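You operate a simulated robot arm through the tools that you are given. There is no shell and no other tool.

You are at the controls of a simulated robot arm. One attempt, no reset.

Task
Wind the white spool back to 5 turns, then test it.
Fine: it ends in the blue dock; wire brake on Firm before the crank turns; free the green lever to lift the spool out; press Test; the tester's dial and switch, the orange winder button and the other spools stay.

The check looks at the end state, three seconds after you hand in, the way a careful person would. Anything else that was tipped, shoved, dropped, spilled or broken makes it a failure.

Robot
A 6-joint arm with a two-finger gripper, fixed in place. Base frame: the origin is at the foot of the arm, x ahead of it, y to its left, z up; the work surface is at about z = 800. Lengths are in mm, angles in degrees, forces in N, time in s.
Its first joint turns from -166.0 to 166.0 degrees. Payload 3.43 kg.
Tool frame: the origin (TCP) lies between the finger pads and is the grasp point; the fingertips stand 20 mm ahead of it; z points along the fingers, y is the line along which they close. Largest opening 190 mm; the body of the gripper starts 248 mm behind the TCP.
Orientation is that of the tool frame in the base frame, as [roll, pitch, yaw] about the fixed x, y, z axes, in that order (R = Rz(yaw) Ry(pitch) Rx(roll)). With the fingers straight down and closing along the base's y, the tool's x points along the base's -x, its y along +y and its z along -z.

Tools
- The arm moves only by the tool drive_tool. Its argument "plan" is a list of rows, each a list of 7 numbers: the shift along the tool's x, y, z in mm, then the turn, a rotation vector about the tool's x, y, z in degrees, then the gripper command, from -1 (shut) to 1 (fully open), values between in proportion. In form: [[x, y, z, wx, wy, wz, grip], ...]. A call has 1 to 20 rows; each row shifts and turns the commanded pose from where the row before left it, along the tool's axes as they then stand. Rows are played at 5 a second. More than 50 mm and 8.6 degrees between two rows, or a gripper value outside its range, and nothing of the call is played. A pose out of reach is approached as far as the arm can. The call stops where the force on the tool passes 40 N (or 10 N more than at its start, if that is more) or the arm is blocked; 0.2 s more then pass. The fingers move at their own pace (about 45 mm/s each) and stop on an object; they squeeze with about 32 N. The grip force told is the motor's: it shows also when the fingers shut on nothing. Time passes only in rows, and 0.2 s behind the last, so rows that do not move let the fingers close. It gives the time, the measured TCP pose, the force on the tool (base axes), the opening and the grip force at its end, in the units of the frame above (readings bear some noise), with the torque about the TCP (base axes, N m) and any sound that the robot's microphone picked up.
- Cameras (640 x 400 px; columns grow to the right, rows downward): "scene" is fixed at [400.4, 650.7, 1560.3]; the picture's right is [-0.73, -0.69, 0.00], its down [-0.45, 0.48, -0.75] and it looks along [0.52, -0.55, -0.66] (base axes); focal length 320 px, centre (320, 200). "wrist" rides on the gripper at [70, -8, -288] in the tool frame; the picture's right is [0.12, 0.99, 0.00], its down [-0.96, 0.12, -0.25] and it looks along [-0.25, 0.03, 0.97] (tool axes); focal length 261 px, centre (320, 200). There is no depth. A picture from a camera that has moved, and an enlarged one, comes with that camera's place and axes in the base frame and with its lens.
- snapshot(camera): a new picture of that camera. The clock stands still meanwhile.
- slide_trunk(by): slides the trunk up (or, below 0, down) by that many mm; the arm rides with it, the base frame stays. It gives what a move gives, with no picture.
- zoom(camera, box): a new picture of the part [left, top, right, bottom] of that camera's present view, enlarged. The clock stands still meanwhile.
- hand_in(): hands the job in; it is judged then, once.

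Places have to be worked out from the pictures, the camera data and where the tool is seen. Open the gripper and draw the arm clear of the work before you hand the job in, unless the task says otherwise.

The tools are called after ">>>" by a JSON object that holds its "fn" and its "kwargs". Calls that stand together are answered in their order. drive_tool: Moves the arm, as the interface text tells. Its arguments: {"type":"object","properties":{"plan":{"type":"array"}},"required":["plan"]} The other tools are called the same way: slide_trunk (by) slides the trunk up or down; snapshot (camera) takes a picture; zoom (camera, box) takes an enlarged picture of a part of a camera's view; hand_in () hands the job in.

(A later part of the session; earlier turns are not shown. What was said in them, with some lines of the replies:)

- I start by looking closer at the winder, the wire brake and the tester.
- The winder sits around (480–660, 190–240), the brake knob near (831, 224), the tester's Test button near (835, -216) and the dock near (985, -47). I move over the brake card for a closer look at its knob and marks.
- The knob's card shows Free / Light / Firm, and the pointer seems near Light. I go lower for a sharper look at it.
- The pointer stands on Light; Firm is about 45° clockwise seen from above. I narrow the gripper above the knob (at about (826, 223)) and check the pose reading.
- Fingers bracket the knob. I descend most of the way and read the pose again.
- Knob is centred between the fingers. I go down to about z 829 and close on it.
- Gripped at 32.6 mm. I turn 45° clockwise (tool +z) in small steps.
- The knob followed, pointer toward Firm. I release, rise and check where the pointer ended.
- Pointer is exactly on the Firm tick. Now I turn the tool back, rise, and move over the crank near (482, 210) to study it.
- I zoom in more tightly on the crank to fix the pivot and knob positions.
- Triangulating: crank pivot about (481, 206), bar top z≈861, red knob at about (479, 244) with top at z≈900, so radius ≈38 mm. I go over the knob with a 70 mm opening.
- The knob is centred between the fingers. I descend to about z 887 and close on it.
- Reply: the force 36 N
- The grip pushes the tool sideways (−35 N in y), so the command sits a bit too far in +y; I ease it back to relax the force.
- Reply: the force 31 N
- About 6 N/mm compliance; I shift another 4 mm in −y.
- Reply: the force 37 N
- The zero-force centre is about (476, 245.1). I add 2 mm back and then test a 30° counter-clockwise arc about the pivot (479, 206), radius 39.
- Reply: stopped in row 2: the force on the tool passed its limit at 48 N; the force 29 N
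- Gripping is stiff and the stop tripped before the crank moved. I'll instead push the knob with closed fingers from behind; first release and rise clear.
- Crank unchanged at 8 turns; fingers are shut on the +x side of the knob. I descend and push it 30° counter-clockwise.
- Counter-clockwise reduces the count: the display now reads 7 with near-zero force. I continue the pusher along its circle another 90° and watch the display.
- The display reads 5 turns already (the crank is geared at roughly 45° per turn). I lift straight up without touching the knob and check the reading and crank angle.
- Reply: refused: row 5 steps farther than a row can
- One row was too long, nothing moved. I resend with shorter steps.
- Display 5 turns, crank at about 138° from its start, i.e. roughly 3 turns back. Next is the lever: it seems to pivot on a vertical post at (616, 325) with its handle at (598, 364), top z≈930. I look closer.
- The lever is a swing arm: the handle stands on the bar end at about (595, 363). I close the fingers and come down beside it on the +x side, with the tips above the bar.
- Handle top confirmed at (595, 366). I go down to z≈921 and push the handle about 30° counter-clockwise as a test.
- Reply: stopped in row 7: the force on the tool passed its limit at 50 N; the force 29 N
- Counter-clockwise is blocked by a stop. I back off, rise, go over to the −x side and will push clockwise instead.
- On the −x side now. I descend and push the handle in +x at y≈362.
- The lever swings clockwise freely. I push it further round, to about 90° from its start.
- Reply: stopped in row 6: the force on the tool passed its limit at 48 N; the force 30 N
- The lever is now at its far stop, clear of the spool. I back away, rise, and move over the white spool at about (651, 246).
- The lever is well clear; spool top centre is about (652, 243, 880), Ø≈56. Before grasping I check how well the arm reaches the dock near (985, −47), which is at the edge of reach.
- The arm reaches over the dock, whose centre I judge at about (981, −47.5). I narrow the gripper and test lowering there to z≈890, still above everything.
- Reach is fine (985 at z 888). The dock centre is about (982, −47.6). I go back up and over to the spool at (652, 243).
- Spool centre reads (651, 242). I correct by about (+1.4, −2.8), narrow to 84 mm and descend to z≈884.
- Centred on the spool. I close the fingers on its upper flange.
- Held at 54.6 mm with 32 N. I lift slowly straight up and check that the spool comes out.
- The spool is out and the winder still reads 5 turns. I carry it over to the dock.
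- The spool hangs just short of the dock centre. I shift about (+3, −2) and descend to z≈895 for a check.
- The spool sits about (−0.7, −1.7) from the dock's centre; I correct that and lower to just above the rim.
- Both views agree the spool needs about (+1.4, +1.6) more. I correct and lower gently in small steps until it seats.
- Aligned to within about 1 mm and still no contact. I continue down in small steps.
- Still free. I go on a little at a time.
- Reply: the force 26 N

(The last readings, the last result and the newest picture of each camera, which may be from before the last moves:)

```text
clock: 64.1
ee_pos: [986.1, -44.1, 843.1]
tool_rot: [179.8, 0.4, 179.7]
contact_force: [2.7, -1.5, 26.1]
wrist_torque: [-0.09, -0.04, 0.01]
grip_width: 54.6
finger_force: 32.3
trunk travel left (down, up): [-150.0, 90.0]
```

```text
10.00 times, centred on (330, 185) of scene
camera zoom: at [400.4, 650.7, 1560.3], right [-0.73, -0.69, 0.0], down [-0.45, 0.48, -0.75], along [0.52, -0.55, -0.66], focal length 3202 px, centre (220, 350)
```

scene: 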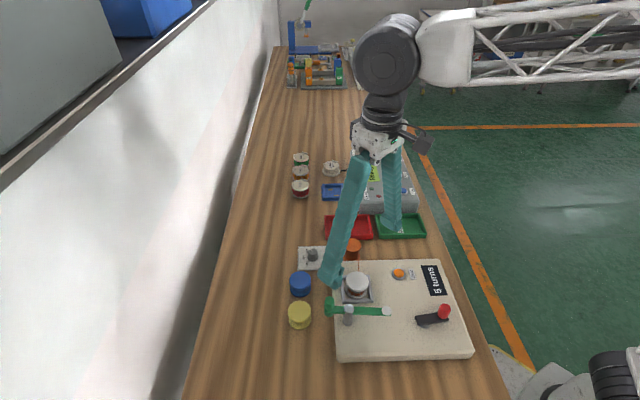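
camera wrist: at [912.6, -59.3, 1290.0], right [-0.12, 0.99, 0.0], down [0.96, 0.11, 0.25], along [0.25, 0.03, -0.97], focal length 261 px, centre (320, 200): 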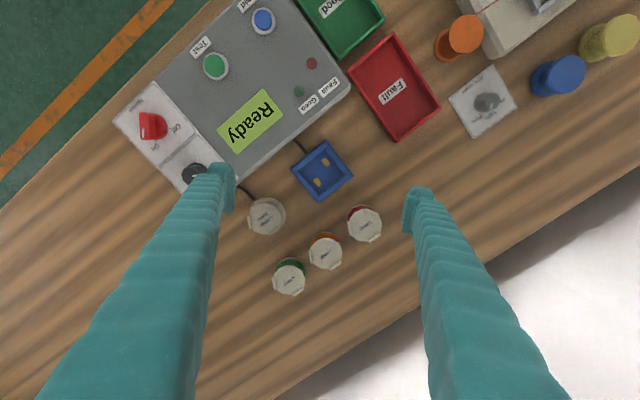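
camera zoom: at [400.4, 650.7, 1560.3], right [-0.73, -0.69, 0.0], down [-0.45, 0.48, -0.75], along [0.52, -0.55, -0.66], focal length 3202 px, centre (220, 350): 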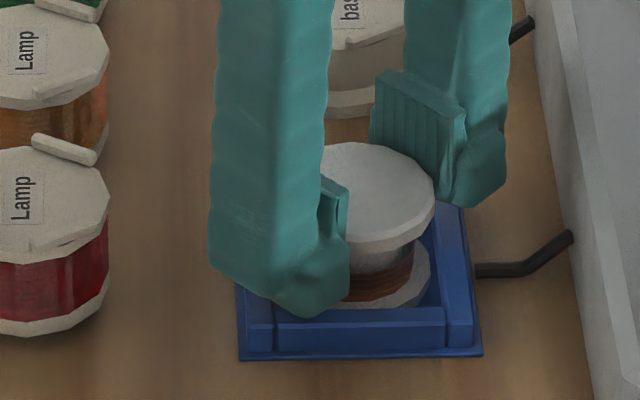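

Seated: 26 N of upward contact at z 843. I ease the load off and open to 80 mm.

>>> {"fn": "drive_tool", "kwargs": {"plan": [[0, 0, -1, 0, 0, 0, -1], [0, 0, 0, 0, 0, 0, -0.4], [0, 0, 0, 0, 0, 0, -0.3], [0, 0, 0, 0, 0, 0, -0.16], [0, 0, 0, 0, 0, 0, -0.16], [0, 0, 0, 0, 0, 0, -0.16]]}}

>>> {"fn": "zoom", "kwargs": {"camera": "scene", "box": [310, 165, 350, 205]}}

>>> {"fn": "zoom", "kwargs": {"camera": "wrist", "box": [240, 110, 400, 230]}}

```text
clock: 65.5
ee_pos: [985.0, -45.4, 841.6]
tool_rot: [179.8, 0.4, 179.8]
contact_force: [-0.2, 0.0, -0.3]
wrist_torque: [0.01, -0.01, -0.02]
grip_width: 79.8
finger_force: 0.2
trunk travel left (down, up): [-150.0, 90.0]
```

```text
10.00 times, centred on (330, 185) of scene
camera zoom: at [400.4, 650.7, 1560.3], right [-0.73, -0.69, 0.0], down [-0.45, 0.48, -0.75], along [0.52, -0.55, -0.66], focal length 3202 px, centre (220, 350)
```

zoom: 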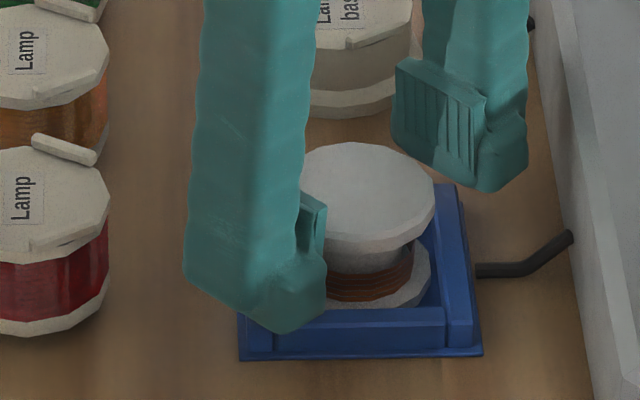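

```text
3.33 times, centred on (320, 170) of wrist
camera zoom: at [912.3, -55.5, 1129.5], right [-0.12, 0.99, 0.0], down [0.96, 0.11, 0.25], along [0.25, 0.03, -0.97], focal length 869 px, centre (320, 300)
```

zoom: 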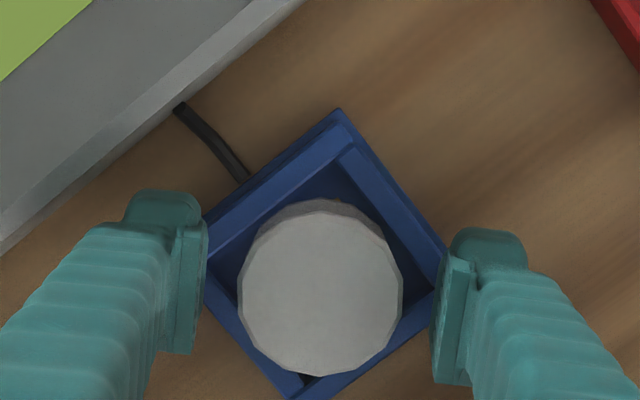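

The spool stands in the dock, released. I rise, close the fingers and move above the Test button.

>>> {"fn": "drive_tool", "kwargs": {"plan": [[0, 0, -10, 0, 0, 0, -0.16], [0, 0, -30, 0, 0, 0, -0.16], [0, 0, -45, 0, 0, 0, -0.16], [0, 0, -45, 0, 0, 0, -0.16], [25, -28, 0, 0, 0, 0, 1], [25, -28, 0, 0, 0, 0, 1], [25, -28, 0, 0, 0, 0, 1], [25, -28, 0, 0, 0, 0, 1], [25, -28, 0, 0, 0, 0, 1], [25, -28, 0, 0, 0, 0, 1], [0, 0, 0, 0, 0, 0, 1], [0, 0, 0, 0, 0, 0, 1]]}}

>>> {"fn": "zoom", "kwargs": {"camera": "wrist", "box": [220, 90, 420, 240]}}

>>> {"fn": "zoom", "kwargs": {"camera": "scene", "box": [300, 130, 430, 230]}}

```text
clock: 68.1
ee_pos: [833.9, -214.3, 971.9]
tool_rot: [179.8, 0.3, 179.8]
contact_force: [-0.5, 1.1, 1.0]
wrist_torque: [0.01, 0.02, 0.04]
grip_width: 190.0
finger_force: 0.0
trunk travel left (down, up): [-150.0, 90.0]
```

```text
2.67 times, centred on (320, 165) of wrist
camera zoom: at [761.7, -223.3, 1258.9], right [-0.12, 0.99, 0.0], down [0.96, 0.11, 0.25], along [0.25, 0.03, -0.97], focal length 695 px, centre (320, 293)
```

zoom: 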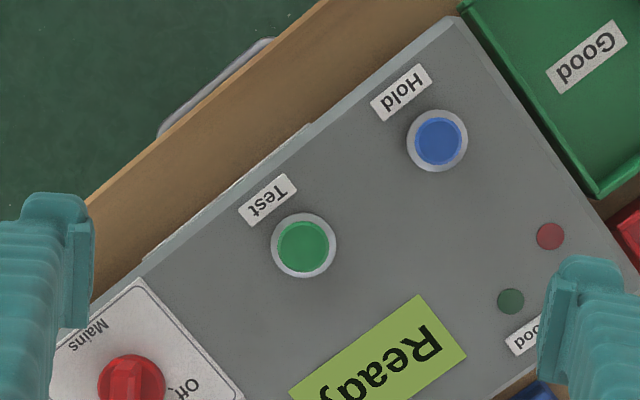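

```text
4.00 times, centred on (365, 180) of scene
camera zoom: at [400.4, 650.7, 1560.3], right [-0.73, -0.69, 0.0], down [-0.45, 0.48, -0.75], along [0.52, -0.55, -0.66], focal length 1281 px, centre (140, 280)
```

zoom: 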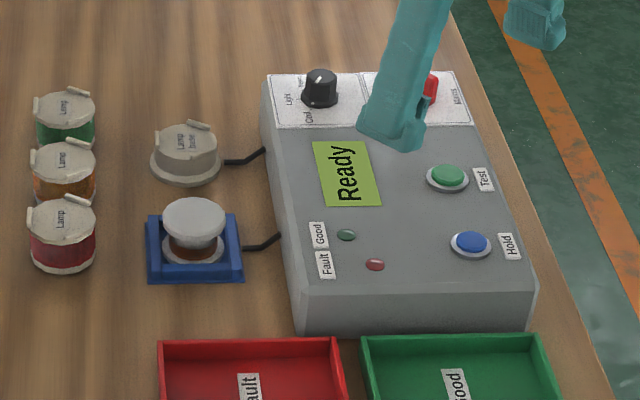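

Test button is at about (836, −224.5), cap top z≈869; Hold is ~95 mm away. I close the fingers and come down to just above it.

>>> {"fn": "drive_tool", "kwargs": {"plan": [[-2, -10, 0, 0, 0, 0, -1], [0, 0, 0, 0, 0, 0, -1], [0, 0, 0, 0, 0, 0, -1], [0, 0, 0, 0, 0, 0, -1], [0, 0, 0, 0, 0, 0, -1], [0, 0, 0, 0, 0, 0, -1], [0, 0, 0, 0, 0, 0, -1], [0, 0, 0, 0, 0, 0, -1], [0, 0, 0, 0, 0, 0, -1], [0, 0, 0, 0, 0, 0, -1], [0, 0, 0, 0, 0, 0, -1], [0, 0, 25, 0, 0, 0, -1], [0, 0, 25, 0, 0, 0, -1], [0, 0, 20, 0, 0, 0, -1], [0, 0, 0, 0, 0, 0, -1]]}}

>>> {"fn": "zoom", "kwargs": {"camera": "wrist", "box": [240, 90, 400, 220]}}

>>> {"fn": "zoom", "kwargs": {"camera": "scene", "box": [370, 140, 430, 200]}}

```text
clock: 71.3
ee_pos: [835.8, -223.4, 899.7]
tool_rot: [179.9, 0.4, 179.8]
contact_force: [0.0, 0.0, 0.2]
wrist_torque: [0.02, -0.01, 0.01]
grip_width: 0.2
finger_force: 32.0
trunk travel left (down, up): [-150.0, 90.0]
```

```text
3.08 times, centred on (320, 155) of wrist
camera zoom: at [763.6, -232.3, 1186.2], right [-0.12, 0.99, 0.0], down [0.96, 0.11, 0.25], along [0.25, 0.03, -0.97], focal length 802 px, centre (320, 338)
```

zoom: 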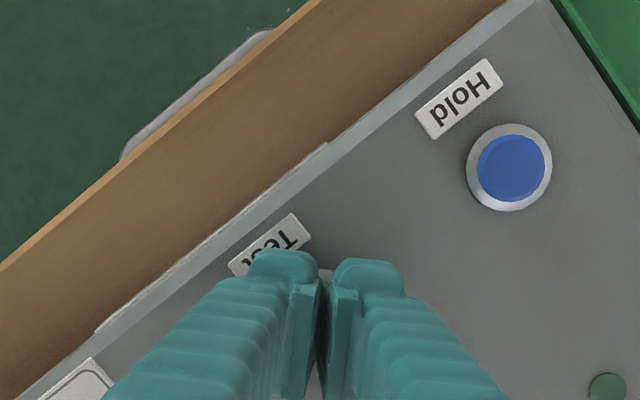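

```text
6.67 times, centred on (400, 170) of scene
camera zoom: at [400.4, 650.7, 1560.3], right [-0.73, -0.69, 0.0], down [-0.45, 0.48, -0.75], along [0.52, -0.55, -0.66], focal length 2135 px, centre (-213, 400)
```

zoom: 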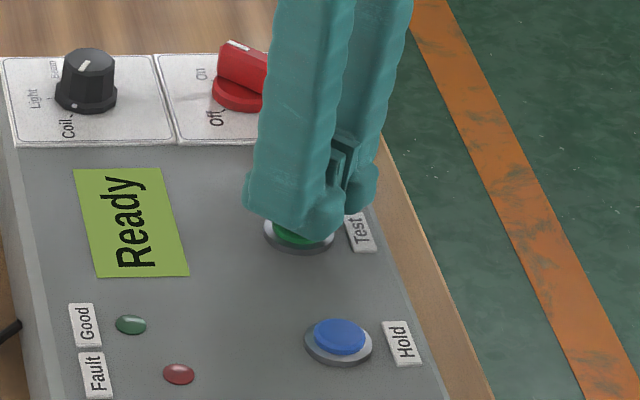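

Fingers are right over the button. I press down in small steps until the force rises.

>>> {"fn": "drive_tool", "kwargs": {"plan": [[0, 0, 4, 0, 0, 0, -1], [0, 0, 3, 0, 0, 0, -1], [0, 0, 2, 0, 0, 0, -1], [0, 0, 1.5, 0, 0, 0, -1], [0, 0, 1.5, 0, 0, 0, -1], [0, 0, 0, 0, 0, 0, -1]]}}

>>> {"fn": "zoom", "kwargs": {"camera": "scene", "box": [340, 130, 430, 210]}}

```text
clock: 72.7
ee_pos: [837.0, -222.4, 890.1]
tool_rot: [179.8, 0.3, 179.8]
contact_force: [0.8, -1.9, 1.1]
wrist_torque: [-0.02, -0.01, 0.02]
grip_width: 6.0
finger_force: 34.0
trunk travel left (down, up): [-150.0, 90.0]
heard: click
```

```text
5.00 times, centred on (385, 170) of scene
camera zoom: at [400.4, 650.7, 1560.3], right [-0.73, -0.69, 0.0], down [-0.45, 0.48, -0.75], along [0.52, -0.55, -0.66], focal length 1601 px, centre (-5, 350)
```

zoom: 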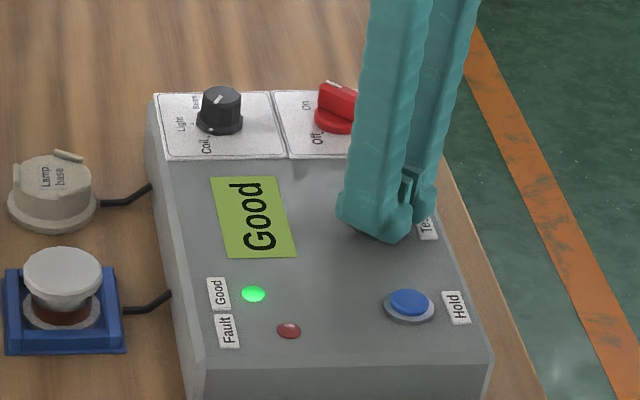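

A click, and the tester shows "Good" with the green lamp lit. I rise straight up, open the gripper and withdraw clear.

>>> {"fn": "drive_tool", "kwargs": {"plan": [[0, 0, -10, 0, 0, 0, -1], [0, 0, -30, 0, 0, 0, -1], [0, 0, -45, 0, 0, 0, -1], [0, 0, -45, 0, 0, 0, -1], [0, 0, -45, 0, 0, 0, 1], [0, 0, -45, 0, 0, 0, 1], [30, 30, -20, 0, 0, 0, 1], [30, 30, -20, 0, 0, 0, 1], [35, 30, 0, 0, 0, 0, 1], [35, 30, 0, 0, 0, 0, 1], [35, 30, 0, 0, 0, 0, 1], [0, 0, 0, 0, 0, 0, 1]]}}

>>> {"fn": "snapshot", "kwargs": {"camera": "scene"}}

>>> {"fn": "snapshot", "kwargs": {"camera": "wrist"}}

>>> {"fn": "zoom", "kwargs": {"camera": "scene", "box": [270, 130, 450, 250]}}

>>> {"fn": "zoom", "kwargs": {"camera": "scene", "box": [270, 230, 480, 370]}}

```text
clock: 75.3
ee_pos: [670.6, -73.8, 1150.3]
tool_rot: [179.9, 0.4, 179.9]
contact_force: [-0.4, 0.1, 0.4]
wrist_torque: [-0.02, -0.05, -0.02]
grip_width: 160.2
finger_force: 0.1
trunk travel left (down, up): [-150.0, 90.0]
```

```text
taken
```

scene: 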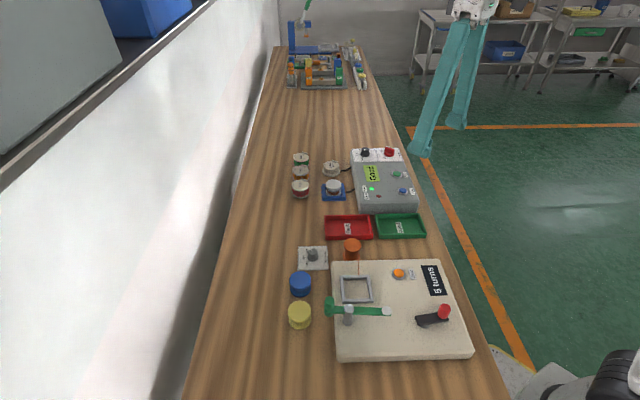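

```text
taken
camera wrist: at [597.8, -83.3, 1436.0], right [-0.12, 0.99, 0.0], down [0.96, 0.11, 0.25], along [0.25, 0.03, -0.97], focal length 261 px, centre (320, 200)
```

wrist: 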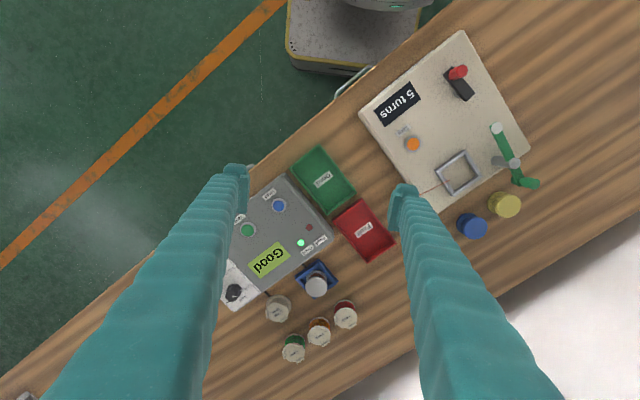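

```text
3.33 times, centred on (360, 190) of scene
camera zoom: at [400.4, 650.7, 1560.3], right [-0.73, -0.69, 0.0], down [-0.45, 0.48, -0.75], along [0.52, -0.55, -0.66], focal length 1067 px, centre (187, 233)
```

zoom: 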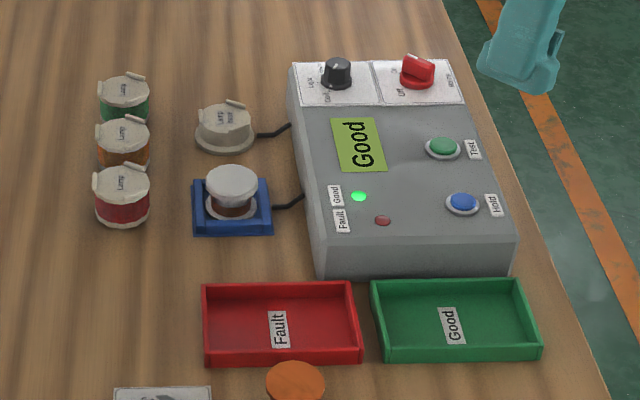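

```text
2.86 times, centred on (375, 300) of scene
camera zoom: at [400.4, 650.7, 1560.3], right [-0.73, -0.69, 0.0], down [-0.45, 0.48, -0.75], along [0.52, -0.55, -0.66], focal length 915 px, centre (163, -86)
```

zoom: 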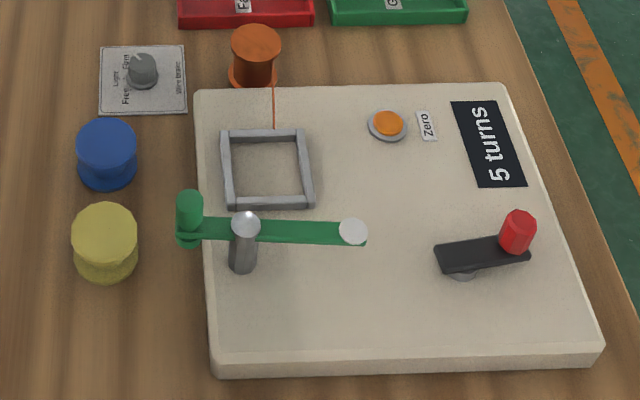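

The white spool sits in the blue dock and the tester shows "Good". The winder reads 5 turns with the brake on Firm, the dial, switch, orange button and other spools are unmoved, and the arm is clear. I hand the job in.

>>> {"fn": "hand_in", "kwargs": {}}

```text
The job is handed in.
```

The white spool is wound back to 5 turns, sits in the blue dock, and the tester shows "Good" with its green lamp lit. The job is handed in; I haven't seen the check's verdict.

- **Wire brake:** I set it to Firm before the crank turned, and it is still on Firm.
- **Winding:** The winder's display went from 8 to 5 turns. It shows whole turns only. From the crank's angle the spool is about 3 turns back, but I can't be more exact than the display.
- **Lever:** I first pushed the green lever the wrong way and it met its stop. It then swung clear the other way and is still swung open. The spool came straight out.
- **Test:** I pressed the Test button once and heard a click.
- **Left alone:** In the last pictures the tester's dial and switch, the orange winder button and the other spools were as they started.

The gripper was opening and clear of the work when I handed in.
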